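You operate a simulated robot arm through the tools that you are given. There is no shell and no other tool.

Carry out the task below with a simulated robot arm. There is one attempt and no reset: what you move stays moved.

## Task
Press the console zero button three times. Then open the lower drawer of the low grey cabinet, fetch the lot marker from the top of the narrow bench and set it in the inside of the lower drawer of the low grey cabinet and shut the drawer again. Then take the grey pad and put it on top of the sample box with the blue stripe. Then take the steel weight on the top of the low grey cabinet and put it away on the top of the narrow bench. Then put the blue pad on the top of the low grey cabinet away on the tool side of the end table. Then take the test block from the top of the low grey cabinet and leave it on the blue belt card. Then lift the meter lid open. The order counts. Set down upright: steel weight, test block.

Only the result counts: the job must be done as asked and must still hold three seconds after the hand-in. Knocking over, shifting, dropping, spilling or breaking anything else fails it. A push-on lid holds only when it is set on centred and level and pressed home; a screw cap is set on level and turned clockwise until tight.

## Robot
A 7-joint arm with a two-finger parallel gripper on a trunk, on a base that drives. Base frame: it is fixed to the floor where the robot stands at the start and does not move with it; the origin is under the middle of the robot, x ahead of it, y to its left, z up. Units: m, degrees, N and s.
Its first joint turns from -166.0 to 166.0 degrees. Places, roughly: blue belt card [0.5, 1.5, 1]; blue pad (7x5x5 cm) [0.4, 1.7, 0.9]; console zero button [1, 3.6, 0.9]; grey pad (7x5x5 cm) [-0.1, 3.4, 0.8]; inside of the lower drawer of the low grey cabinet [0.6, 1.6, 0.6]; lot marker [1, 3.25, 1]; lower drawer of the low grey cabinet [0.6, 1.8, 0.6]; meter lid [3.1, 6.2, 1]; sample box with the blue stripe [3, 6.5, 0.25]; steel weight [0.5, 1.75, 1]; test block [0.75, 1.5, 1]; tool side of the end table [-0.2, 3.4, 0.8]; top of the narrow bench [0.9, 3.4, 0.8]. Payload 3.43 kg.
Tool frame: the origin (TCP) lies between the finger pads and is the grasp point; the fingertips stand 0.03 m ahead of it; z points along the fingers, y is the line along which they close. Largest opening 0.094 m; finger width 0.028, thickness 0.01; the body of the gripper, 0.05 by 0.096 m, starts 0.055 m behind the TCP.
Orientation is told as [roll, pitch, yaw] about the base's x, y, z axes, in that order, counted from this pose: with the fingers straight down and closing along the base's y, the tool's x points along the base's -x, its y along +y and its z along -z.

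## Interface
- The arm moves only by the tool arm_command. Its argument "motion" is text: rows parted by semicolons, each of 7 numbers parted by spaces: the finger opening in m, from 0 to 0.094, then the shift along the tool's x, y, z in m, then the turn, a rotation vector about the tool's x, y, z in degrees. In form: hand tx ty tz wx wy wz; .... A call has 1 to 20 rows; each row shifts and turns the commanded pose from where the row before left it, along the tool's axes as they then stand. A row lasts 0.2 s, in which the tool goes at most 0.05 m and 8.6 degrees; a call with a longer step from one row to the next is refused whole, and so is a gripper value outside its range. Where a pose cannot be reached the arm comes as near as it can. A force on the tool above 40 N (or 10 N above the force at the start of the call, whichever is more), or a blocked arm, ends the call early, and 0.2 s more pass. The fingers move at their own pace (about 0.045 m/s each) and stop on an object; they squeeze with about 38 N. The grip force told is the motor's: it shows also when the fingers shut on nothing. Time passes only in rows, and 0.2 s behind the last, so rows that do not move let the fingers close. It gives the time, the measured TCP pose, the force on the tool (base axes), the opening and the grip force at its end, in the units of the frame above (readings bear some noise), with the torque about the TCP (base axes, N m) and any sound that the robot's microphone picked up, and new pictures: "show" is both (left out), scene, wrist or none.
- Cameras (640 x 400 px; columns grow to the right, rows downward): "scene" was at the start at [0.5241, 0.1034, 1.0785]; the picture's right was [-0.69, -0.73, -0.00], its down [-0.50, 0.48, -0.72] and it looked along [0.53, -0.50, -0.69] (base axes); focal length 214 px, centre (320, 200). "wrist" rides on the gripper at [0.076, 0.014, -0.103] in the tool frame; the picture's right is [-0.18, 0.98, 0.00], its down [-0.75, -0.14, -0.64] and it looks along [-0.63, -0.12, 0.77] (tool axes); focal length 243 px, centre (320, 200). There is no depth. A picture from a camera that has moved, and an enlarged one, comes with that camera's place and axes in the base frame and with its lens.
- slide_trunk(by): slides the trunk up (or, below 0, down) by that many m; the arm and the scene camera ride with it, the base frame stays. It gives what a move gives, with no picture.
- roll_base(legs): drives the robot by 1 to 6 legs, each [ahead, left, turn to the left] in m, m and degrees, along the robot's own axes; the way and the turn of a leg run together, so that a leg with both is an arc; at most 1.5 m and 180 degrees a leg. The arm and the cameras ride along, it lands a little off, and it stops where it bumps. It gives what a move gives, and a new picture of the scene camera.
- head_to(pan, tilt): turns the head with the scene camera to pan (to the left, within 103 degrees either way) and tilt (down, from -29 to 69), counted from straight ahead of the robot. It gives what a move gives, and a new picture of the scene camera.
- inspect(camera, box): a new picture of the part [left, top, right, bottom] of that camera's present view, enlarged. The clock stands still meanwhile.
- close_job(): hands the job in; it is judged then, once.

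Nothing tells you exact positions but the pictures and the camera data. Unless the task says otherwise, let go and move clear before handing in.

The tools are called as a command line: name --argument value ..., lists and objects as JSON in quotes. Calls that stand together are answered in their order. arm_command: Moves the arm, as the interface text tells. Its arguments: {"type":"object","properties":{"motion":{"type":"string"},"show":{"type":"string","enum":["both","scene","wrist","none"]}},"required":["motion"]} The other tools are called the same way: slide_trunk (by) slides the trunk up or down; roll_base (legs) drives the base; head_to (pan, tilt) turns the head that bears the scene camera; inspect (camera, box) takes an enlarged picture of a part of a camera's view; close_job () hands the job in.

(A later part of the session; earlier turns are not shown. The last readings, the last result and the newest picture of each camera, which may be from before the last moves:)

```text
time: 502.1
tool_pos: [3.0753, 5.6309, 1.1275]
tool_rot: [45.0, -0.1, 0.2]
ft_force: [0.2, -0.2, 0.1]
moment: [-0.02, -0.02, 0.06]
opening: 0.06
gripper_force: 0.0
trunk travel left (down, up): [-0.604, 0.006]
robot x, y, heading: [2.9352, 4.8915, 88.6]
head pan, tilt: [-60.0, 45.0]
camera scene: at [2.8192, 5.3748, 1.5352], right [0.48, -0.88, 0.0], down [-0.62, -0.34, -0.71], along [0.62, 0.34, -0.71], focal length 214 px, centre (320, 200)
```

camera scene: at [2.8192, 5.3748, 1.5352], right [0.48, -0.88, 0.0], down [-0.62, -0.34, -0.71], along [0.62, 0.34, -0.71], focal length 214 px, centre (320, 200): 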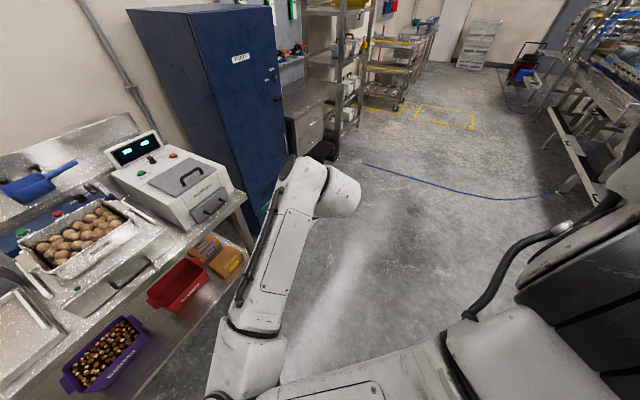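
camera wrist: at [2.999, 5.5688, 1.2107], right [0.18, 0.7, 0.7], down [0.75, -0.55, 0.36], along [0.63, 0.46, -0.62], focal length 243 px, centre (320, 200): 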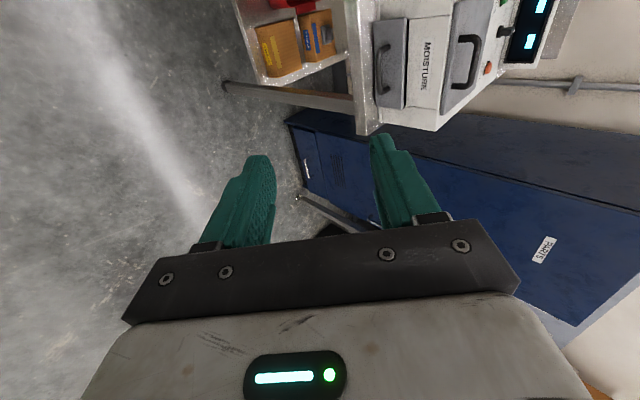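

Elbow is at left front; I'll keep the base farther back (y≈5.2) so it stays clear of the table, and work with the tilted hand.

roll_base --legs '[[0.31, -0.06, 0.5]]'

head_to --pan -25 --tilt 45

```text
time: 504.2
tool_pos: [3.1367, 5.946, 1.1288]
tool_rot: [45.0, -0.2, 0.6]
ft_force: [0.5, -0.4, 0.0]
moment: [0.01, 0.05, -0.01]
opening: 0.0599
gripper_force: 0.1
trunk travel left (down, up): [-0.604, 0.006]
robot x, y, heading: [3.0043, 5.1996, 89.0]
head pan, tilt: [-60.0, 45.0]
camera scene: at [2.8819, 5.6877, 1.5352], right [0.49, -0.87, 0.0], down [-0.62, -0.35, -0.71], along [0.62, 0.35, -0.71], focal length 214 px, centre (320, 200)
```

scene: 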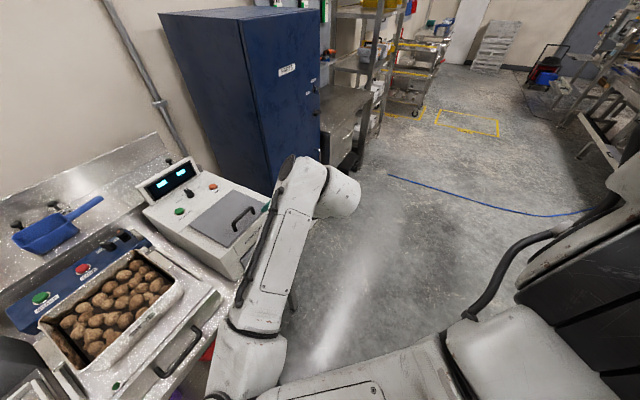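

```text
time: 505.2
tool_pos: [3.1355, 5.9454, 1.1278]
tool_rot: [44.9, -0.2, 0.6]
ft_force: [-0.6, 0.6, -0.3]
moment: [-0.03, -0.02, -0.04]
opening: 0.06
gripper_force: 0.1
trunk travel left (down, up): [-0.604, 0.006]
robot x, y, heading: [3.003, 5.2035, 89.4]
head pan, tilt: [-25.0, 45.0]
camera scene: at [2.8464, 5.7212, 1.5352], right [0.9, -0.44, 0.0], down [-0.31, -0.64, -0.71], along [0.31, 0.64, -0.71], focal length 214 px, centre (320, 200)
```

scene: 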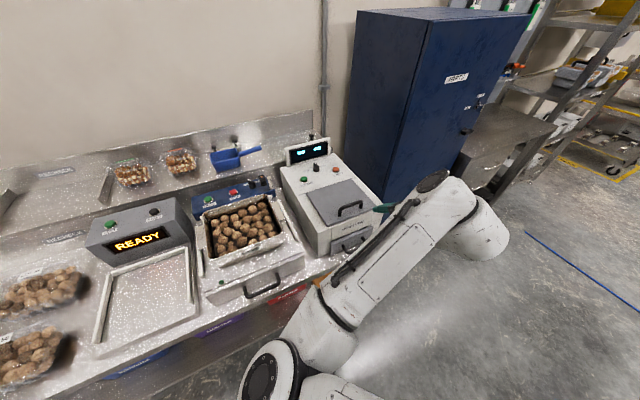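

inspect --camera "scene" --box '[270, 150, 410, 270]'

inspect --camera "wrist" --box '[200, 0, 600, 250]'

```text
3.33 times, centred on (340, 210) of scene
camera zoom: at [2.8464, 5.7212, 1.5352], right [0.9, -0.44, 0.0], down [-0.31, -0.64, -0.71], along [0.31, 0.64, -0.71], focal length 715 px, centre (253, 167)
```

zoom: 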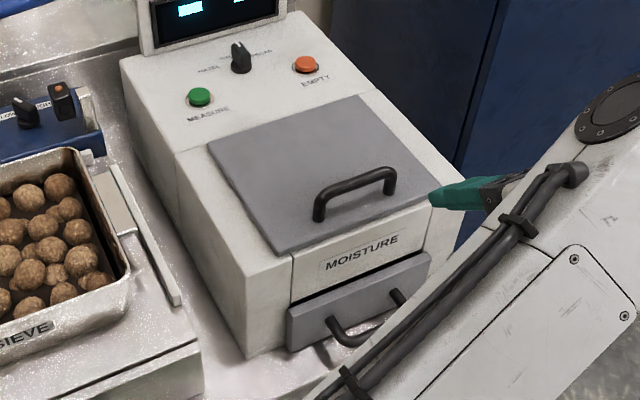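

```text
1.60 times, centred on (400, 125) of wrist
camera zoom: at [3.0605, 5.8831, 1.2108], right [0.17, 0.7, 0.69], down [0.76, -0.55, 0.36], along [0.63, 0.46, -0.62], focal length 388 px, centre (192, 320)
```

zoom: 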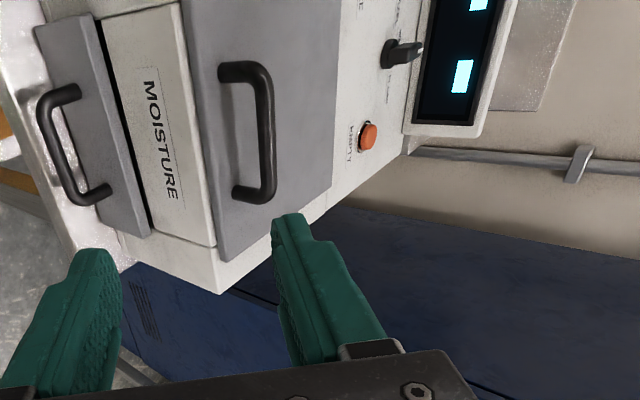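

Refined bar position: (3.142, 6.113, 1.033). Move to the approach point in front of and above it.

arm_command --motion "0.04 -0.0022 0.0172 0.0361 0 0 0; 0.04 -0.0022 0.0172 0.0361 0 0 0; 0.04 -0.0022 0.0172 0.0361 0 0 0; 0.04 0 0 0 0 0 0" --show "both"

```text
time: 506.2
tool_pos: [3.1432, 6.0583, 1.0881]
tool_rot: [44.9, -0.2, 0.5]
ft_force: [-0.1, 0.6, 0.8]
moment: [-0.01, -0.01, 0.01]
opening: 0.04
gripper_force: 0.1
trunk travel left (down, up): [-0.604, 0.006]
robot x, y, heading: [3.002, 5.2016, 89.3]
head pan, tilt: [-25.0, 45.0]
camera scene: at [2.8463, 5.7213, 1.5352], right [0.9, -0.43, 0.0], down [-0.31, -0.64, -0.71], along [0.31, 0.64, -0.71], focal length 214 px, centre (320, 200)
camera wrist: at [3.0673, 5.9969, 1.171], right [0.17, 0.7, 0.69], down [0.76, -0.55, 0.36], along [0.63, 0.46, -0.62], focal length 243 px, centre (320, 200)
```

scene: 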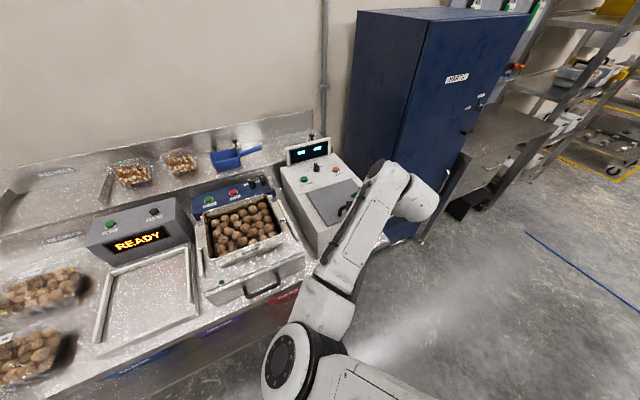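
wrist: 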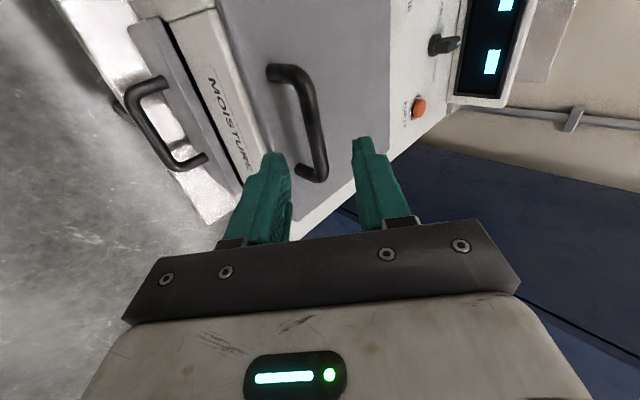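

The bar lies centered between the fingers. Advance along the finger direction.

arm_command --motion "0.035 0 -0.002 0.025 0 0 0; 0.035 0 0 0.015 0 0 0; 0.035 0 0 0.006 0 0 0; 0.035 0 0 0.004 0 0 0; 0.035 0 0 0.004 0 0 0; 0.035 0 0 0 0 0 0" --show "wrist"

```text
time: 507.6
tool_pos: [3.1426, 6.0926, 1.0502]
tool_rot: [45.2, -0.3, 0.5]
ft_force: [-3.7, -23.4, 27.2]
moment: [-0.91, 0.28, 0.04]
opening: 0.0338
gripper_force: 0.0
trunk travel left (down, up): [-0.604, 0.006]
robot x, y, heading: [3.0034, 5.202, 89.1]
head pan, tilt: [-25.0, 45.0]
camera wrist: at [3.0666, 6.0307, 1.1333], right [0.17, 0.7, 0.7], down [0.76, -0.55, 0.36], along [0.63, 0.46, -0.62], focal length 243 px, centre (320, 200)
```

wrist: 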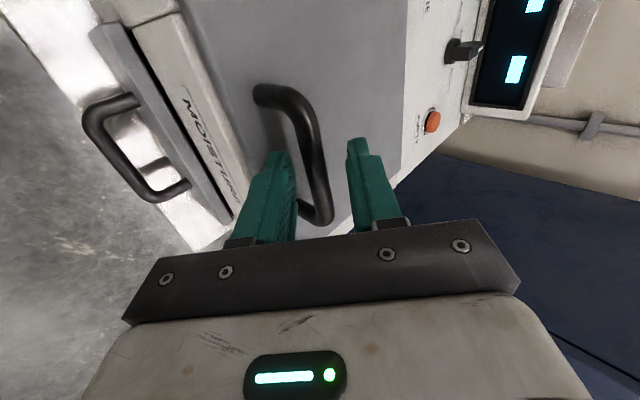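

Fingertip touches the lid; narrow the fingers, advance a few millimetres more, then close on the bar.

arm_command --motion "0.02 0 0 -0.003 0 0 0; 0.02 0 0 0 0 0 0; 0.02 0 0 0 0 0 0; 0.02 0 0 0.004 0 0 0; 0.02 0 0 0.003 0 0 0; 0.02 0 0 0 0 0 0" --show "wrist"

```text
time: 509.0
tool_pos: [3.1432, 6.098, 1.0463]
tool_rot: [45.0, -0.2, 0.5]
ft_force: [-0.6, -9.7, 10.1]
moment: [-0.28, 0.03, 0.02]
opening: 0.0196
gripper_force: 0.0
trunk travel left (down, up): [-0.604, 0.006]
robot x, y, heading: [3.0022, 5.2026, 89.3]
head pan, tilt: [-25.0, 45.0]
camera wrist: at [3.0664, 6.0352, 1.129], right [0.18, 0.7, 0.7], down [0.76, -0.55, 0.36], along [0.63, 0.46, -0.62], focal length 243 px, centre (320, 200)
```

wrist: 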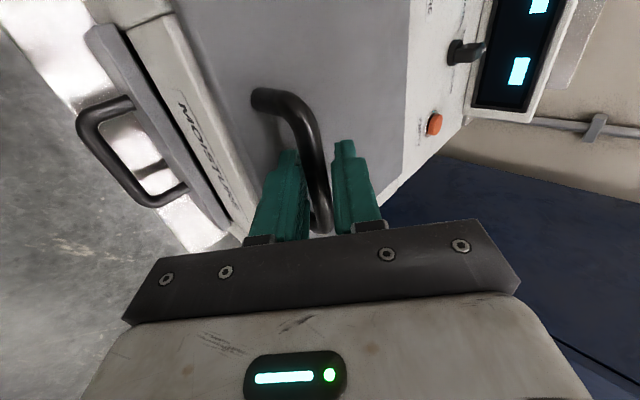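

arm_command --motion "0.0 0 0 -0.001 0 0 0; 0.0 0 0 0 0 0 0; 0.0 0 0 0 0 0 0" --show "wrist"

```text
time: 509.8
tool_pos: [3.1428, 6.0967, 1.0456]
tool_rot: [45.0, -0.1, 0.5]
ft_force: [1.4, -7.5, -0.8]
moment: [-0.12, 0.64, -0.67]
opening: 0.0156
gripper_force: 45.3
trunk travel left (down, up): [-0.604, 0.006]
robot x, y, heading: [3.0022, 5.2034, 89.3]
head pan, tilt: [-25.0, 45.0]
camera wrist: at [3.0666, 6.0346, 1.1289], right [0.18, 0.7, 0.69], down [0.76, -0.55, 0.36], along [0.63, 0.46, -0.62], focal length 243 px, centre (320, 200)
```

wrist: 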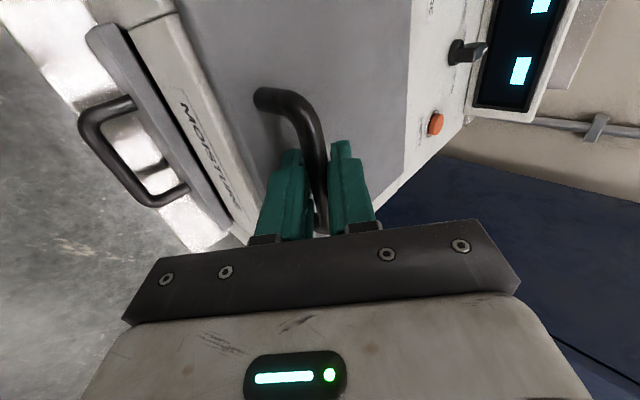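

Gripped. Start lifting along the hinge arc, gently.

arm_command --motion "0.0 0 0.0057 -0.0036 0 0 0; 0.0 0 0.0058 -0.0034 0 0 0; 0.0 0 0 0 0 0 0" --show "wrist"

```text
time: 510.6
tool_pos: [3.1422, 6.0998, 1.0591]
tool_rot: [44.9, -0.2, 0.4]
ft_force: [3.7, -4.2, 0.0]
moment: [-0.09, 0.46, -0.82]
opening: 0.0149
gripper_force: 45.1
trunk travel left (down, up): [-0.604, 0.006]
robot x, y, heading: [3.004, 5.2051, 89.3]
head pan, tilt: [-25.0, 45.0]
camera wrist: at [3.0665, 6.038, 1.1421], right [0.18, 0.7, 0.69], down [0.76, -0.55, 0.36], along [0.63, 0.46, -0.62], focal length 243 px, centre (320, 200)
```

wrist: 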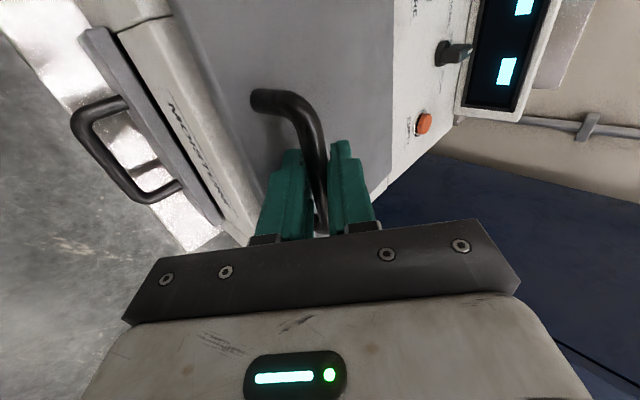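

arm_command --motion "0.0 0 0.006 -0.003 0 0 0; 0.0 0 0.006 -0.0029 0 0 0; 0.0 0 0.0062 -0.0025 0 0 0; 0.0 0 0.0063 -0.0024 0 0 0; 0.0 0 0.0064 -0.0019 0 0 0; 0.0 0 0.0065 -0.0018 0 0 0; 0.0 0 0 0 0 0 0" --show "both"

```text
time: 512.2
tool_pos: [3.1427, 6.1161, 1.0965]
tool_rot: [45.0, -0.1, 0.4]
ft_force: [6.5, -14.1, 8.2]
moment: [-0.04, 0.76, -0.81]
opening: 0.0122
gripper_force: 44.8
trunk travel left (down, up): [-0.604, 0.006]
robot x, y, heading: [3.0026, 5.2035, 89.2]
head pan, tilt: [-25.0, 45.0]
camera scene: at [2.8468, 5.7202, 1.5357], right [0.9, -0.43, 0.0], down [-0.31, -0.64, -0.71], along [0.31, 0.64, -0.71], focal length 214 px, centre (320, 200)
camera wrist: at [3.0662, 6.0537, 1.1794], right [0.18, 0.7, 0.7], down [0.76, -0.55, 0.36], along [0.63, 0.46, -0.62], focal length 243 px, centre (320, 200)
```

scene: 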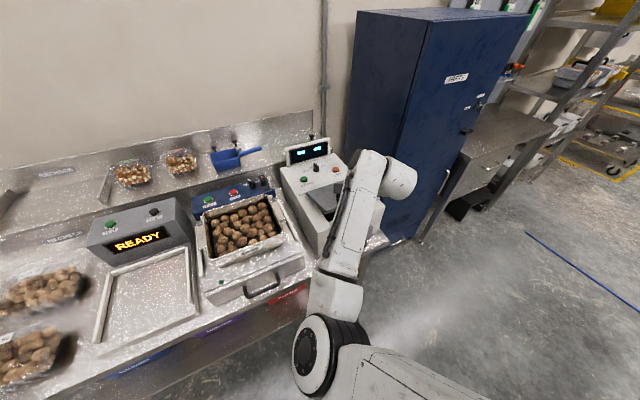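
wrist: 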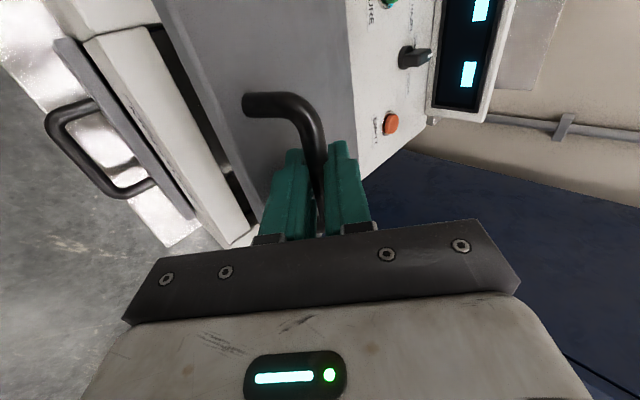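

The lid is rising. To keep fingertips from pressing on the plate, rotate the hand along with the lid.

arm_command --motion "0.0 0 0.0016 0 5 0 0; 0.0 0 0.0016 0 5 0 0; 0.0 0 0.0016 0 5 0 0; 0.0 0 0 0 0 0 0" --show "wrist"

```text
time: 513.2
tool_pos: [3.1431, 6.1188, 1.1007]
tool_rot: [29.8, -0.1, 0.4]
ft_force: [7.7, -25.9, 17.7]
moment: [0.01, 0.92, -0.87]
opening: 0.012
gripper_force: 45.7
trunk travel left (down, up): [-0.604, 0.006]
robot x, y, heading: [2.9993, 5.2006, 89.0]
head pan, tilt: [-25.0, 45.0]
camera wrist: at [3.0658, 6.08, 1.1963], right [0.18, 0.85, 0.49], down [0.76, -0.44, 0.49], along [0.63, 0.28, -0.72], focal length 243 px, centre (320, 200)
```

wrist: 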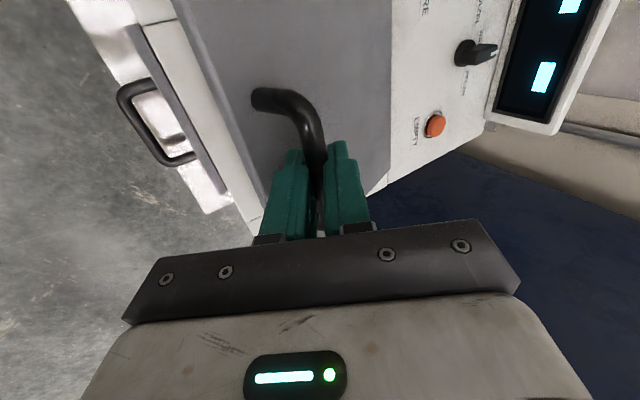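

The force is radially outward from the hinge, so my arc is a bit too tight. Relax outward by a few millimetres.

arm_command --motion "0.0 0 -0.001 -0.0018 0 0 0; 0.0 0 -0.001 -0.0018 0 0 0; 0.0 0 0 0 0 0 0" --show "scene"

inspect --camera "scene" --box '[270, 130, 430, 270]'

```text
time: 514.0
tool_pos: [3.1425, 6.1189, 1.0994]
tool_rot: [29.9, -0.2, 0.6]
ft_force: [12.6, 4.1, -4.3]
moment: [-0.13, 0.04, -1.26]
opening: 0.012
gripper_force: 45.1
trunk travel left (down, up): [-0.604, 0.006]
robot x, y, heading: [3.0041, 5.2003, 89.1]
head pan, tilt: [-25.0, 45.0]
camera scene: at [2.8471, 5.722, 1.5349], right [0.9, -0.43, 0.0], down [-0.31, -0.64, -0.71], along [0.31, 0.64, -0.71], focal length 214 px, centre (320, 200)
```

scene: 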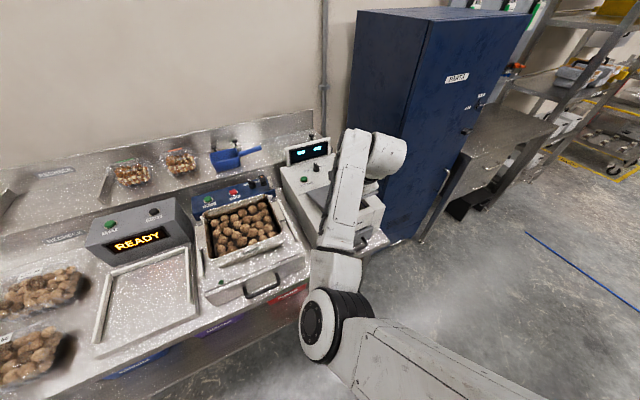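

```text
2.86 times, centred on (350, 200) of scene
camera zoom: at [2.8471, 5.722, 1.5349], right [0.9, -0.43, 0.0], down [-0.31, -0.64, -0.71], along [0.31, 0.64, -0.71], focal length 613 px, centre (234, 200)
```

zoom: 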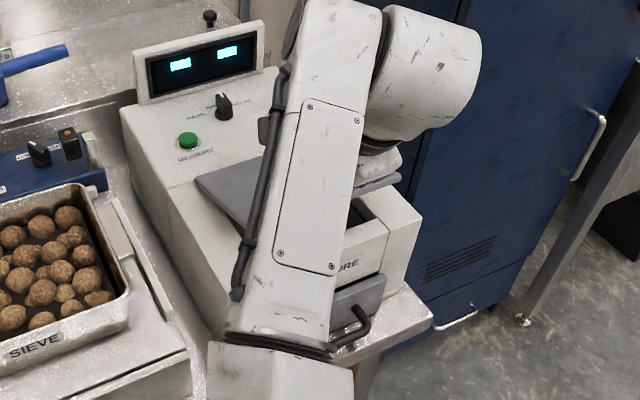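

Forces are low again. Continue the arc with a refitted hinge, easing the hand back to 45°.

arm_command --motion "0.0 0 0.0056 -0.0034 -2.5 0 0; 0.0 0 0.0057 -0.0034 -2.5 0 0; 0.0 0 0.0061 -0.0024 -2.5 0 0; 0.0 0 0.0062 -0.0023 -2.5 0 0; 0.0 0 0 0 0 0 0" --show "wrist"

```text
time: 515.2
tool_pos: [3.1414, 6.1323, 1.1209]
tool_rot: [39.8, -0.1, 0.6]
ft_force: [14.5, 25.5, -25.5]
moment: [-0.01, 0.78, -1.05]
opening: 0.012
gripper_force: 44.9
trunk travel left (down, up): [-0.604, 0.006]
robot x, y, heading: [3.0015, 5.201, 89.3]
head pan, tilt: [-25.0, 45.0]
camera wrist: at [3.0661, 6.0778, 1.2093], right [0.18, 0.76, 0.63], down [0.76, -0.51, 0.4], along [0.63, 0.41, -0.66], focal length 243 px, centre (320, 200)
```

wrist: 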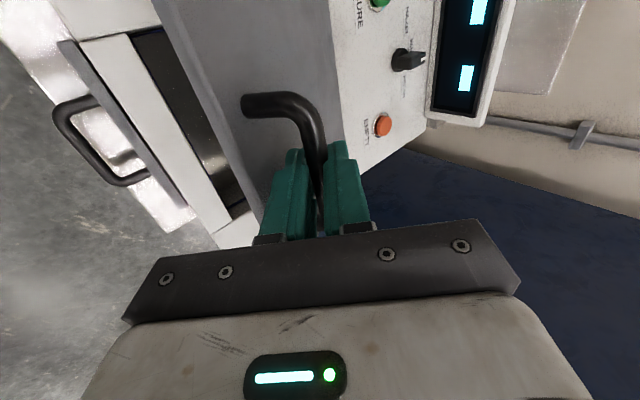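

arm_command --motion "0.0 0 0.0008 0.0035 0 0 0; 0.0 0 0 0 0 0 0" --show "none"

```text
time: 515.8
tool_pos: [3.1419, 6.1332, 1.1232]
tool_rot: [40.0, -0.2, 0.4]
ft_force: [9.6, 4.7, -5.8]
moment: [0.07, 0.98, -0.85]
opening: 0.0118
gripper_force: 44.9
trunk travel left (down, up): [-0.604, 0.006]
robot x, y, heading: [3.0001, 5.2046, 89.1]
head pan, tilt: [-25.0, 45.0]
```

Refit gives hinge at (6.28, 1.0), radius 0.174. Continue.

arm_command --motion "0.0 0 0.0077 -0.0012 0 0 0; 0.0 0 0.0077 -0.0011 0 0 0; 0.0 0 0.0076 -0.0005 0 0 0; 0.0 0 0.0076 -0.0004 0 0 0; 0.0 0 0 0 0 0 0" --show "wrist"

```text
time: 517.0
tool_pos: [3.1434, 6.1555, 1.142]
tool_rot: [39.9, -0.1, 0.5]
ft_force: [10.0, 10.3, -18.0]
moment: [-0.12, 0.51, -1.27]
opening: 0.0117
gripper_force: 45.2
trunk travel left (down, up): [-0.604, 0.006]
robot x, y, heading: [3.004, 5.2016, 89.4]
head pan, tilt: [-25.0, 45.0]
camera wrist: at [3.0658, 6.101, 1.2302], right [0.18, 0.76, 0.63], down [0.76, -0.51, 0.4], along [0.63, 0.41, -0.66], focal length 243 px, centre (320, 200)
```

wrist: 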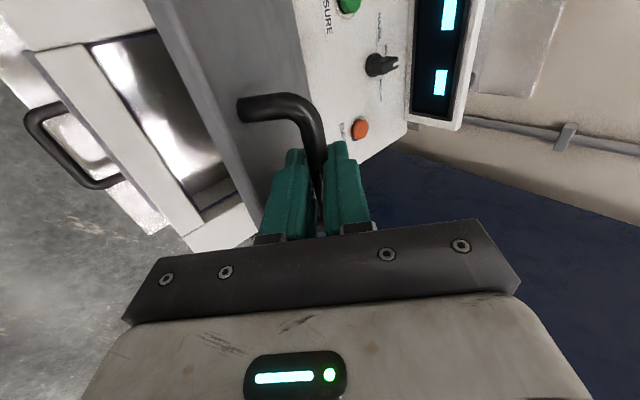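

arm_command --motion "0.0 0.001 0.0075 0.0012 0 0 0; 0.0 0 0.0075 0.0008 0 0 0; 0.0 0 0.0075 0.0012 0 0 0; 0.0 0 0.0075 0.0012 0 0 0; 0.0 0 0 0 0 0 0" --show "wrist"

```text
time: 518.2
tool_pos: [3.1414, 6.1817, 1.1578]
tool_rot: [39.7, 0.0, 0.6]
ft_force: [15.8, 10.8, -27.1]
moment: [-0.15, 0.38, -1.3]
opening: 0.0116
gripper_force: 45.1
trunk travel left (down, up): [-0.604, 0.006]
robot x, y, heading: [3.0061, 5.2009, 89.3]
head pan, tilt: [-25.0, 45.0]
camera wrist: at [3.0656, 6.1269, 1.2458], right [0.18, 0.76, 0.63], down [0.76, -0.51, 0.41], along [0.63, 0.4, -0.66], focal length 243 px, centre (320, 200)
```

wrist: 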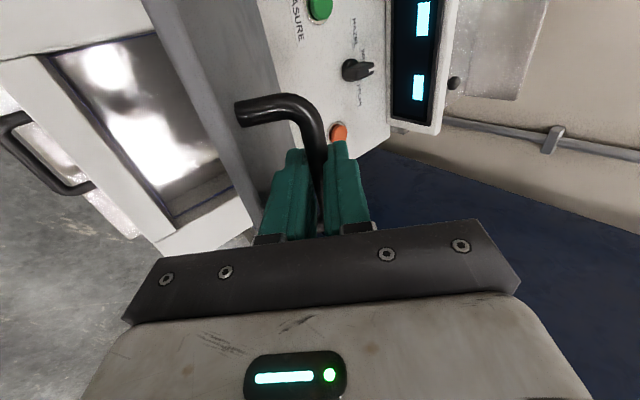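

The lid is at roughly 55°. Correct small offsets and continue.

arm_command --motion "0.0 -0.002 0 0.002 0 0 0; 0.0 0 0.0075 0.0022 0 0 0; 0.0 0 0.0076 0.0023 0 0 0; 0.0 0 0.0072 0.003 0 0 0; 0.0 0 0.0072 0.003 0 0 0; 0.0 0 0 0 0 0 0" --show "both"

```text
time: 519.6
tool_pos: [3.1421, 6.2117, 1.1689]
tool_rot: [40.0, -0.2, 0.6]
ft_force: [8.8, 2.6, -14.6]
moment: [-0.17, 0.31, -1.41]
opening: 0.0117
gripper_force: 45.5
trunk travel left (down, up): [-0.604, 0.006]
robot x, y, heading: [3.0031, 5.2018, 89.2]
head pan, tilt: [-25.0, 45.0]
camera scene: at [2.8469, 5.7221, 1.5349], right [0.9, -0.43, 0.0], down [-0.31, -0.64, -0.71], along [0.31, 0.64, -0.71], focal length 214 px, centre (320, 200)
camera wrist: at [3.0655, 6.1569, 1.2562], right [0.17, 0.76, 0.63], down [0.76, -0.51, 0.4], along [0.63, 0.41, -0.66], focal length 243 px, centre (320, 200)
```

scene: 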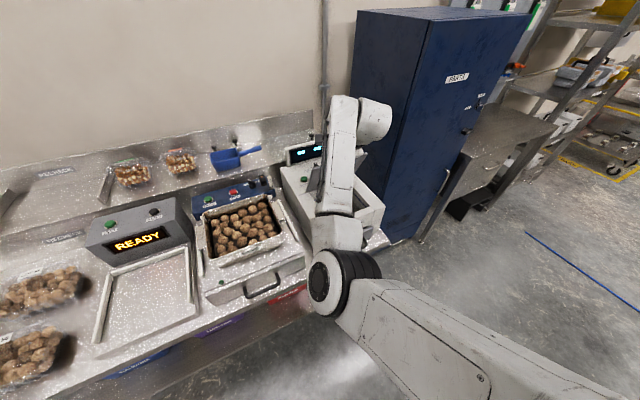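
wrist: 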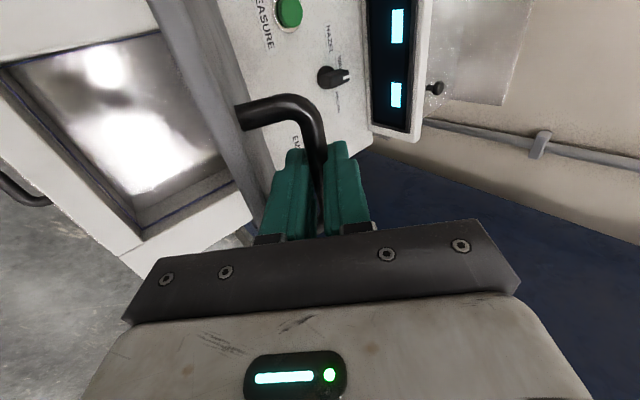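

arm_command --motion "0.0 0 0.007 0.0042 0 0 0; 0.0 0 0.007 0.0042 0 0 0; 0.0 0 0.0065 0.0045 0 0 0; 0.0 0 0.0065 0.0045 0 0 0; 0.0 0 0 0 0 0 0" --show "wrist"

```text
time: 520.8
tool_pos: [3.1423, 6.2418, 1.1725]
tool_rot: [39.7, -0.1, 0.3]
ft_force: [4.3, -22.7, 0.7]
moment: [-3.96, 2.09, -3.46]
opening: 0.0114
gripper_force: 45.5
trunk travel left (down, up): [-0.604, 0.006]
robot x, y, heading: [3.0033, 5.2007, 89.3]
head pan, tilt: [-25.0, 45.0]
camera wrist: at [3.0654, 6.1873, 1.2606], right [0.18, 0.76, 0.63], down [0.76, -0.51, 0.4], along [0.63, 0.4, -0.67], focal length 243 px, centre (320, 200)
```

wrist: 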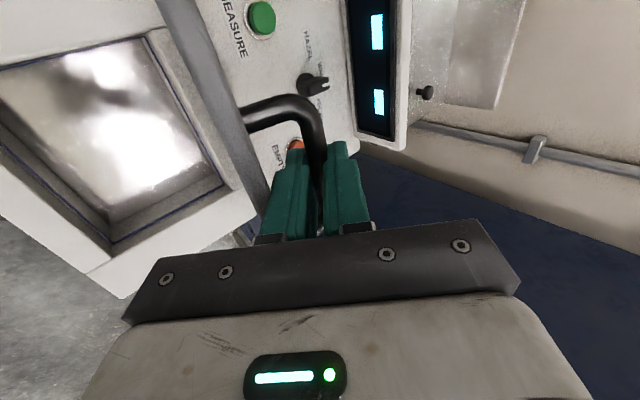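

The lid is near 79°, but its plate now presses on the hand. Rotate the hand to be more horizontal to make room.

arm_command --motion "0.0 0 -0.0016 0 -5 0 0; 0.0 0 -0.0016 0 -5 0 0; 0.0 0 -0.0016 0 -5 0 0; 0.0 0 0 0 0 0 0" --show "both"

```text
time: 521.1
tool_pos: [3.1429, 6.2373, 1.1719]
tool_rot: [41.3, 0.0, 0.2]
ft_force: [-5.7, -26.6, 14.4]
moment: [-4.07, 0.95, -0.41]
opening: 0.0113
gripper_force: 44.7
trunk travel left (down, up): [-0.604, 0.006]
robot x, y, heading: [2.9999, 5.2002, 89.2]
head pan, tilt: [-25.0, 45.0]
stopped in row 1: the force on the tool passed its limit at 55 N (the readings are from after the stop); the commanded pose is now the measured one
camera scene: at [2.846, 5.7189, 1.5362], right [0.9, -0.43, 0.0], down [-0.31, -0.64, -0.71], along [0.31, 0.64, -0.71], focal length 214 px, centre (320, 200)
camera wrist: at [3.0655, 6.1806, 1.2587], right [0.18, 0.74, 0.65], down [0.76, -0.53, 0.39], along [0.63, 0.42, -0.66], focal length 243 px, centre (320, 200)
```

scene: 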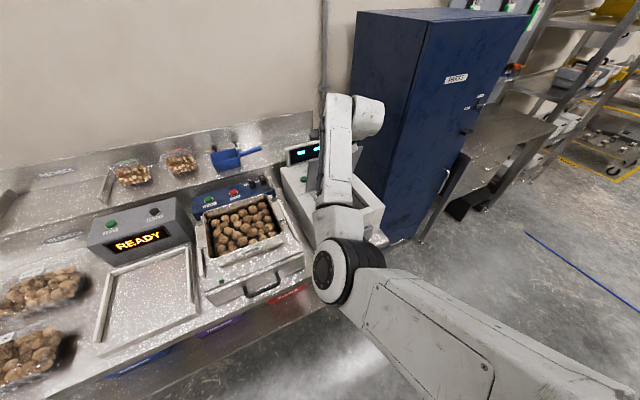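
wrist: 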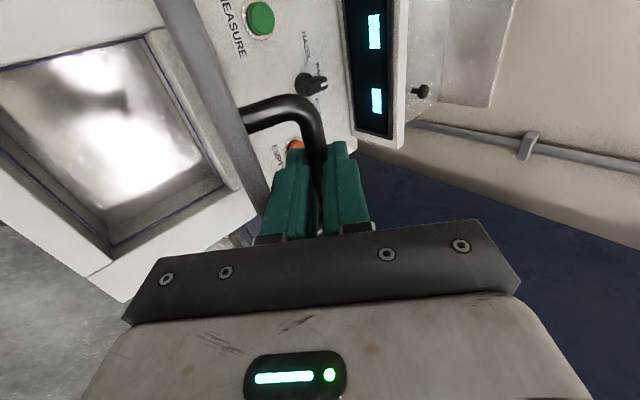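

inspect --camera "wrist" --box '[160, 60, 420, 240]'

inspect --camera "scene" --box '[270, 80, 430, 260]'

```text
2.22 times, centred on (290, 150) of wrist
camera zoom: at [3.0655, 6.1806, 1.2587], right [0.18, 0.74, 0.65], down [0.76, -0.53, 0.39], along [0.63, 0.42, -0.66], focal length 539 px, centre (387, 311)
```

zoom: 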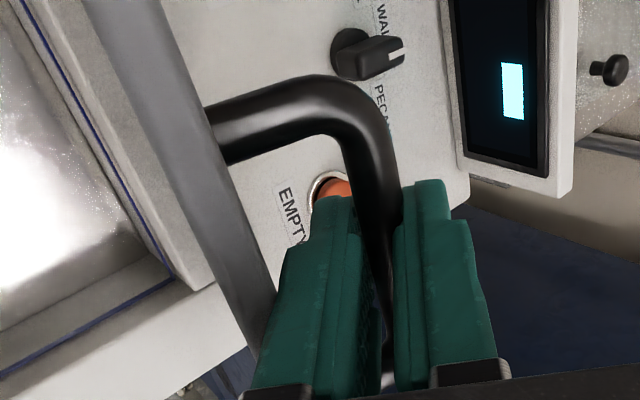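

```text
2.22 times, centred on (350, 170) of scene
camera zoom: at [2.846, 5.7189, 1.5362], right [0.9, -0.43, 0.0], down [-0.31, -0.64, -0.71], along [0.31, 0.64, -0.71], focal length 477 px, centre (253, 267)
```

zoom: 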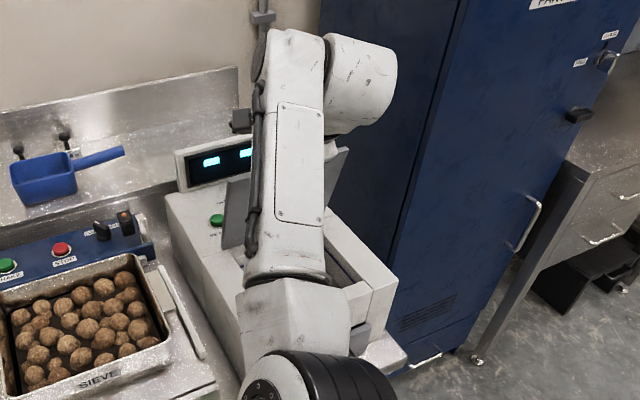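

I see now: the handle side of the lid turns to the back, so the plate presses against the lower finger; the hand must roll back (steeper) as the lid opens. Rotate it that way about the bar.

arm_command --motion "0.0 0 0.0016 0 5 0 0; 0.0 0 0.0016 0 5 0 0; 0.0 0 0 0 0 0 0" --show "none"

```text
time: 522.0
tool_pos: [3.1413, 6.2429, 1.1725]
tool_rot: [31.6, 0.1, 0.3]
ft_force: [3.4, 0.6, 5.6]
moment: [0.2, 1.39, -0.69]
opening: 0.0119
gripper_force: 44.8
trunk travel left (down, up): [-0.604, 0.006]
robot x, y, heading: [3.001, 5.2011, 89.2]
head pan, tilt: [-25.0, 45.0]
```

The torque is gone. Continue rolling and pushing the lid further.

arm_command --motion "0.0 0 0.0016 0 5 0 0; 0.0 0 0.0016 0 5 0 0; 0.0 0 0 0 0 0 0" --show "wrist"

```text
time: 522.8
tool_pos: [3.1439, 6.2451, 1.1724]
tool_rot: [21.4, 0.1, 0.2]
ft_force: [2.1, 0.3, 2.0]
moment: [0.11, 1.03, -0.96]
opening: 0.0115
gripper_force: 45.5
trunk travel left (down, up): [-0.604, 0.006]
robot x, y, heading: [3.0022, 5.1977, 89.2]
head pan, tilt: [-25.0, 45.0]
camera wrist: at [3.0654, 6.221, 1.2745], right [0.18, 0.92, 0.36], down [0.76, -0.36, 0.54], along [0.63, 0.17, -0.76], focal length 243 px, centre (320, 200)
```

wrist: 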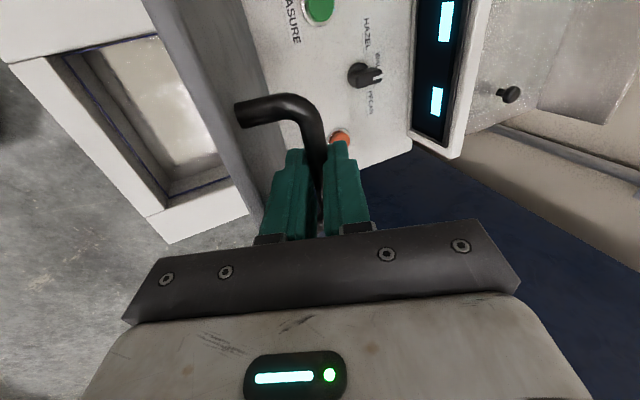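

Low forces now. Keep swinging past vertical with the hand co-rotating.

arm_command --motion "0.0 0 0.0082 0.0027 3 0 0; 0.0 0 0.0082 0.0028 3 0 0; 0.0 0 0 0 0 0 0" --show "none"

```text
time: 523.5
tool_pos: [3.1417, 6.2611, 1.1734]
tool_rot: [15.4, 0.0, 0.2]
ft_force: [6.5, 0.2, -6.2]
moment: [-0.03, 0.31, -1.23]
opening: 0.0115
gripper_force: 44.9
trunk travel left (down, up): [-0.604, 0.006]
robot x, y, heading: [2.9992, 5.2062, 89.2]
head pan, tilt: [-25.0, 45.0]
```

arm_command --motion "0.0 0 0.0082 0.0028 3 0 0; 0.0 0 0.0082 0.0029 3 0 0; 0.0 0 0 0 0 0 0" --show "both"

```text
time: 523.9
tool_pos: [3.1412, 6.2676, 1.1736]
tool_rot: [14.7, -0.1, 1.1]
ft_force: [1.9, -0.6, -6.4]
moment: [0.03, 0.96, -1.18]
opening: 0.012
gripper_force: 44.9
out of reach, approached as far as the arm can: row 1
trunk travel left (down, up): [-0.604, 0.006]
robot x, y, heading: [3.0063, 5.2009, 89.1]
head pan, tilt: [-25.0, 45.0]
stopped in row 1: the force on the tool passed its limit at 45 N (the readings are from after the stop); the commanded pose is now the measured one
camera scene: at [2.8489, 5.7216, 1.5353], right [0.9, -0.44, 0.0], down [-0.31, -0.64, -0.71], along [0.31, 0.64, -0.71], focal length 214 px, centre (320, 200)
camera wrist: at [3.065, 6.255, 1.2759], right [0.17, 0.95, 0.25], down [0.76, -0.29, 0.59], along [0.63, 0.09, -0.77], focal length 243 px, centre (320, 200)
```

scene: 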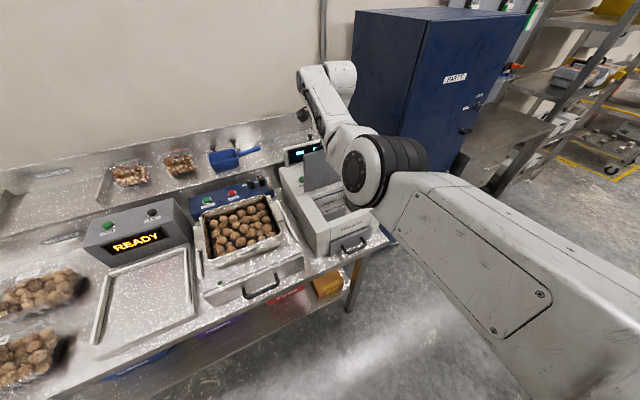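
wrist: 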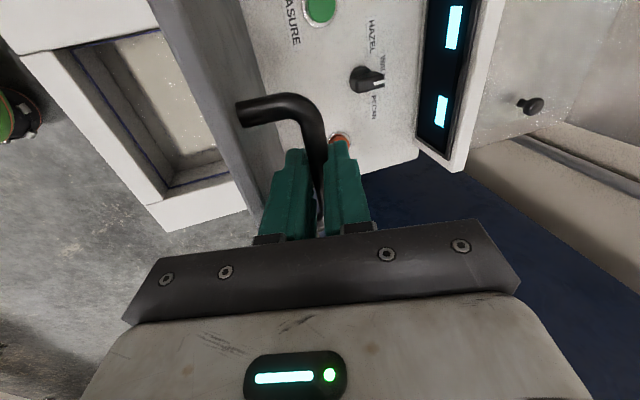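

Arm reach limit hit; I'll let the lid back a little with the arm and creep the base forward so the swing can be completed.

arm_command --motion "0.0 0 -0.0122 -0.0028 0 0 -0.4; 0.0 0 -0.0122 -0.0028 0 0 0; 0.0 0 0 0 0 0 0" --show "none"

roll_base --legs '[[0.025, 0, 0]]'

```text
time: 524.7
tool_pos: [3.1417, 6.2453, 1.1753]
tool_rot: [14.9, -0.4, 1.6]
ft_force: [2.1, 0.7, 2.7]
moment: [0.09, 0.78, -1.13]
opening: 0.0123
gripper_force: 45.3
trunk travel left (down, up): [-0.604, 0.006]
robot x, y, heading: [3.0031, 5.2013, 88.8]
head pan, tilt: [-25.0, 45.0]
```

```text
time: 525.5
tool_pos: [3.1418, 6.269, 1.1729]
tool_rot: [14.9, -0.4, 1.8]
ft_force: [0.0, -0.2, -4.4]
moment: [0.15, -0.02, -1.32]
opening: 0.0125
gripper_force: 45.2
trunk travel left (down, up): [-0.604, 0.006]
robot x, y, heading: [2.9955, 5.2245, 89.0]
head pan, tilt: [-25.0, 45.0]
camera scene: at [2.8491, 5.7467, 1.5351], right [0.9, -0.44, 0.0], down [-0.31, -0.64, -0.71], along [0.31, 0.64, -0.71], focal length 214 px, centre (320, 200)
```

scene: 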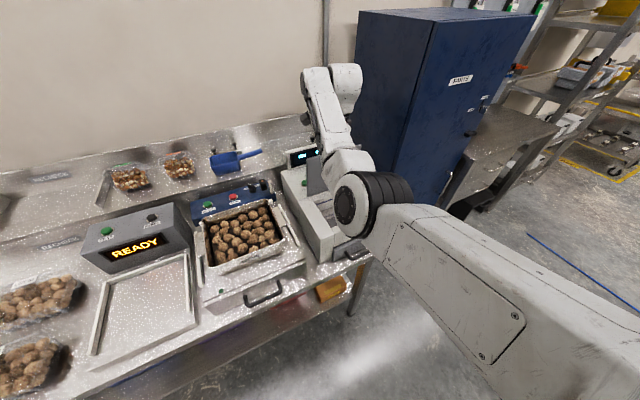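

That works smoothly. Repeat.

arm_command --motion "0.0 0 -0.014 -0.003 0 0 0; 0.0 0 -0.014 -0.003 0 0 0; 0.0 0 0 0 0 0 0" --show "none"

roll_base --legs '[[0.03, 0, 0]]'

arm_command --motion "0.0 0 -0.014 -0.003 0 0 0; 0.0 0 -0.014 -0.003 0 0 0; 0.0 0 0 0 0 0 0" --show "none"

roll_base --legs '[[0.03, 0, 0]]'

```text
time: 526.3
tool_pos: [3.1424, 6.2394, 1.173]
tool_rot: [15.0, -0.3, 1.7]
ft_force: [-4.8, 0.1, 17.8]
moment: [0.17, 1.06, -1.04]
opening: 0.0124
gripper_force: 44.5
trunk travel left (down, up): [-0.604, 0.006]
robot x, y, heading: [2.9996, 5.2262, 88.9]
head pan, tilt: [-25.0, 45.0]
```

```text
time: 527.2
tool_pos: [3.1403, 6.2708, 1.1704]
tool_rot: [14.8, -0.2, 1.7]
ft_force: [-8.9, 2.0, 7.8]
moment: [0.22, 0.51, -1.21]
opening: 0.0125
gripper_force: 44.7
trunk travel left (down, up): [-0.604, 0.006]
robot x, y, heading: [3.0023, 5.2515, 89.2]
head pan, tilt: [-25.0, 45.0]
camera scene: at [2.8491, 5.777, 1.5352], right [0.9, -0.44, 0.0], down [-0.31, -0.64, -0.71], along [0.31, 0.64, -0.71], focal length 214 px, centre (320, 200)
```

scene: 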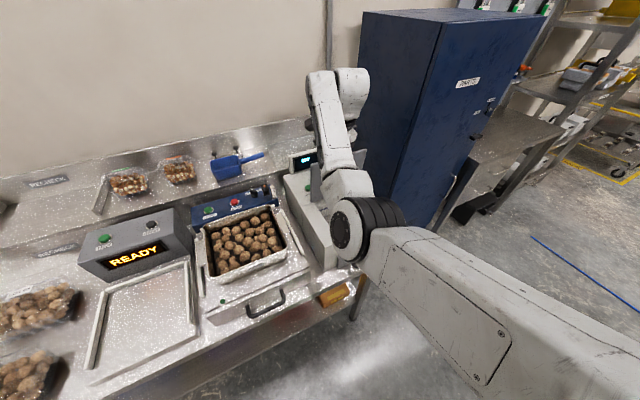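

```text
time: 528.0
tool_pos: [3.1408, 6.2403, 1.1719]
tool_rot: [14.9, -0.4, 1.9]
ft_force: [-4.3, -0.3, 25.3]
moment: [0.14, 0.7, -1.14]
opening: 0.0123
gripper_force: 45.0
trunk travel left (down, up): [-0.604, 0.006]
robot x, y, heading: [3.0025, 5.2565, 88.8]
head pan, tilt: [-25.0, 45.0]
```

```text
time: 528.8
tool_pos: [3.1413, 6.2722, 1.1685]
tool_rot: [14.8, -0.2, 1.9]
ft_force: [-7.6, 3.0, 15.7]
moment: [0.26, 0.42, -1.2]
opening: 0.0124
gripper_force: 44.4
trunk travel left (down, up): [-0.604, 0.006]
robot x, y, heading: [3.0016, 5.2849, 89.0]
head pan, tilt: [-25.0, 45.0]
camera scene: at [2.8494, 5.8069, 1.5353], right [0.9, -0.44, 0.0], down [-0.31, -0.64, -0.71], along [0.31, 0.64, -0.71], focal length 214 px, centre (320, 200)
```

scene: 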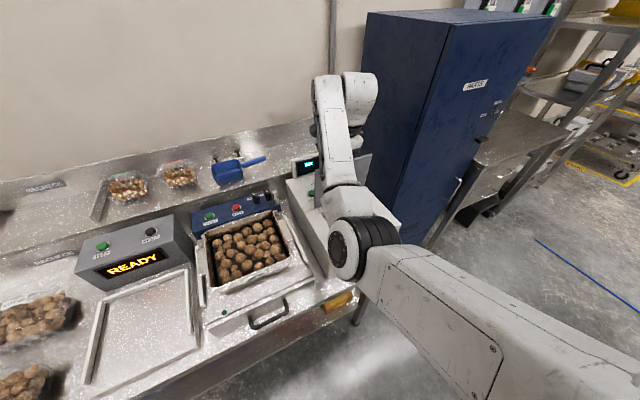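

arm_command --motion "0.0 0 -0.014 -0.005 0 0 0; 0.0 0 -0.014 -0.004 0 0 0; 0.0 0 0 0 0 0 0" --show "none"

roll_base --legs '[[0.03, 0, 0]]'

arm_command --motion "0.0 0 -0.014 -0.005 0 0 0; 0.0 0 -0.014 -0.004 0 0 0; 0.0 0 0 0 0 0 0" --show "none"

roll_base --legs '[[0.03, 0, 0]]'

```text
time: 529.6
tool_pos: [3.1424, 6.2417, 1.1701]
tool_rot: [14.7, -0.2, 1.9]
ft_force: [-4.7, 0.6, 2.4]
moment: [0.12, 1.0, -1.05]
opening: 0.0126
gripper_force: 44.7
trunk travel left (down, up): [-0.604, 0.006]
robot x, y, heading: [3.0019, 5.2878, 89.1]
head pan, tilt: [-25.0, 45.0]
```

```text
time: 530.4
tool_pos: [3.143, 6.2736, 1.1688]
tool_rot: [14.6, -0.1, 2.0]
ft_force: [-11.2, -1.1, -11.7]
moment: [0.12, 0.28, -1.26]
opening: 0.0126
gripper_force: 45.1
trunk travel left (down, up): [-0.604, 0.006]
robot x, y, heading: [3.0044, 5.321, 89.4]
head pan, tilt: [-25.0, 45.0]
camera scene: at [2.8497, 5.8381, 1.5348], right [0.9, -0.44, 0.0], down [-0.31, -0.64, -0.71], along [0.31, 0.64, -0.71], focal length 214 px, centre (320, 200)
```

scene: 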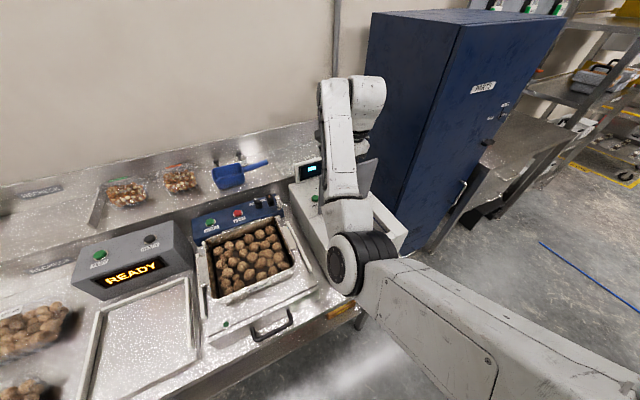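

```text
time: 531.2
tool_pos: [3.1417, 6.2436, 1.17]
tool_rot: [14.6, -0.1, 2.1]
ft_force: [-8.6, 0.6, 4.2]
moment: [0.08, 0.87, -1.14]
opening: 0.0125
gripper_force: 45.0
trunk travel left (down, up): [-0.604, 0.006]
robot x, y, heading: [3.0044, 5.3207, 89.3]
head pan, tilt: [-25.0, 45.0]
```

```text
time: 532.1
tool_pos: [3.1416, 6.2748, 1.1679]
tool_rot: [14.5, -0.1, 2.1]
ft_force: [-12.0, -0.4, -11.1]
moment: [0.08, 0.28, -1.27]
opening: 0.0124
gripper_force: 45.2
trunk travel left (down, up): [-0.604, 0.006]
robot x, y, heading: [3.0024, 5.3487, 89.1]
head pan, tilt: [-25.0, 45.0]
camera scene: at [2.8495, 5.8676, 1.5348], right [0.9, -0.44, 0.0], down [-0.31, -0.64, -0.71], along [0.31, 0.64, -0.71], focal length 214 px, centre (320, 200)
```

scene: 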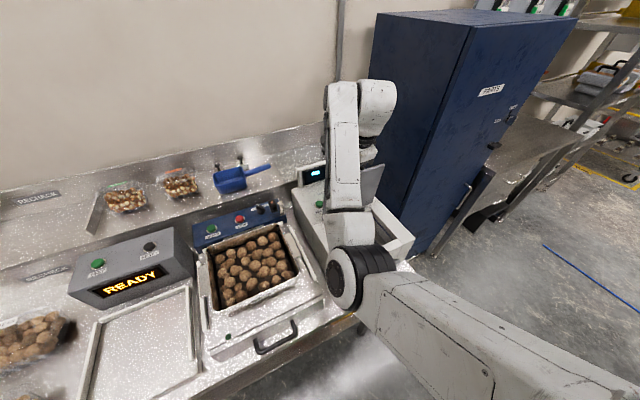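

Base is now close enough. Rotate the hand to vertical about the bar, then push the lid past vertical.

arm_command --motion "0.0 0 0.0015 0.001 5 0 0; 0.0 0 0.0015 0 5 0 0; 0.0 0 0.0015 0 5 0 0; 0.0 0 0 0 0 0 0" --show "wrist"

```text
time: 533.1
tool_pos: [3.1418, 6.2783, 1.168]
tool_rot: [-0.5, -0.1, 2.0]
ft_force: [-2.5, 0.7, 4.6]
moment: [0.08, 0.76, -1.26]
opening: 0.0121
gripper_force: 45.3
trunk travel left (down, up): [-0.604, 0.006]
robot x, y, heading: [3.0048, 5.3511, 88.9]
head pan, tilt: [-25.0, 45.0]
camera wrist: at [3.0652, 6.2909, 1.2708], right [0.15, 0.99, -0.01], down [0.76, -0.11, 0.64], along [0.64, -0.1, -0.76], focal length 243 px, centre (320, 200)
```

wrist: 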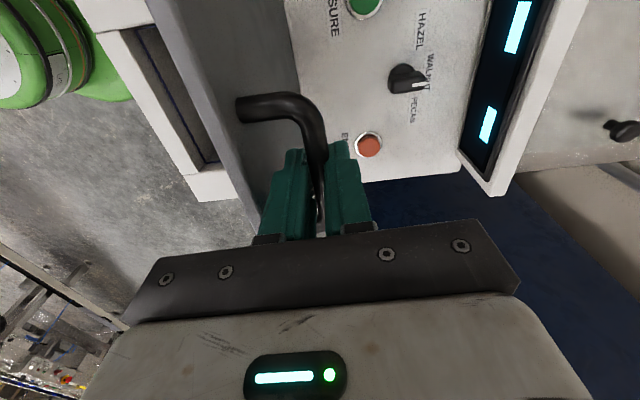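

arm_command --motion "0.0 0 0.0084 0.0012 3 0 0; 0.0 0 0.0084 0.0014 3 0 0; 0.0 0 0 0 0 0 0" --show "none"

```text
time: 533.9
tool_pos: [3.1414, 6.2945, 1.1647]
tool_rot: [-6.6, 0.0, 1.9]
ft_force: [0.8, -0.9, -3.9]
moment: [0.05, 0.47, -1.34]
opening: 0.0123
gripper_force: 45.3
trunk travel left (down, up): [-0.604, 0.006]
robot x, y, heading: [3.0, 5.3494, 89.0]
head pan, tilt: [-25.0, 45.0]
```

arm_command --motion "0.0 0 0.0083 0.0012 3 0 0; 0.0 0 0.0083 0.0013 3 0 0; 0.0 0 0 0 0 0 0" --show "wrist"

```text
time: 534.7
tool_pos: [3.1421, 6.3095, 1.1596]
tool_rot: [-12.6, 0.0, 1.8]
ft_force: [4.0, -3.2, -11.6]
moment: [0.07, 0.47, -1.44]
opening: 0.0124
gripper_force: 44.8
trunk travel left (down, up): [-0.604, 0.006]
robot x, y, heading: [3.0026, 5.348, 88.9]
head pan, tilt: [-25.0, 45.0]
camera wrist: at [3.0645, 6.344, 1.2568], right [0.15, 0.96, -0.21], down [0.75, 0.03, 0.66], along [0.64, -0.26, -0.72], focal length 243 px, centre (320, 200)
```

wrist: 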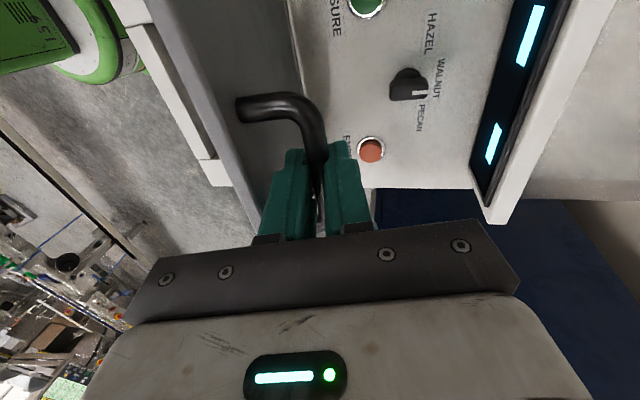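

arm_command --motion "0.0 0 0.0083 0.0018 3 0 0; 0.0 0 0.0083 0.0018 3 0 0; 0.0 0 0 0 0 0 0" --show "none"

```text
time: 535.0
tool_pos: [3.1412, 6.3126, 1.1587]
tool_rot: [-12.9, -0.3, 2.7]
ft_force: [2.1, -2.0, -3.8]
moment: [0.09, 0.05, -1.4]
opening: 0.0131
gripper_force: 44.6
out of reach, approached as far as the arm can: row 1
trunk travel left (down, up): [-0.604, 0.006]
robot x, y, heading: [3.0064, 5.3443, 89.1]
head pan, tilt: [-25.0, 45.0]
stopped in row 1: the force on the tool passed its limit at 46 N (the readings are from after the stop); the commanded pose is now the measured one
```

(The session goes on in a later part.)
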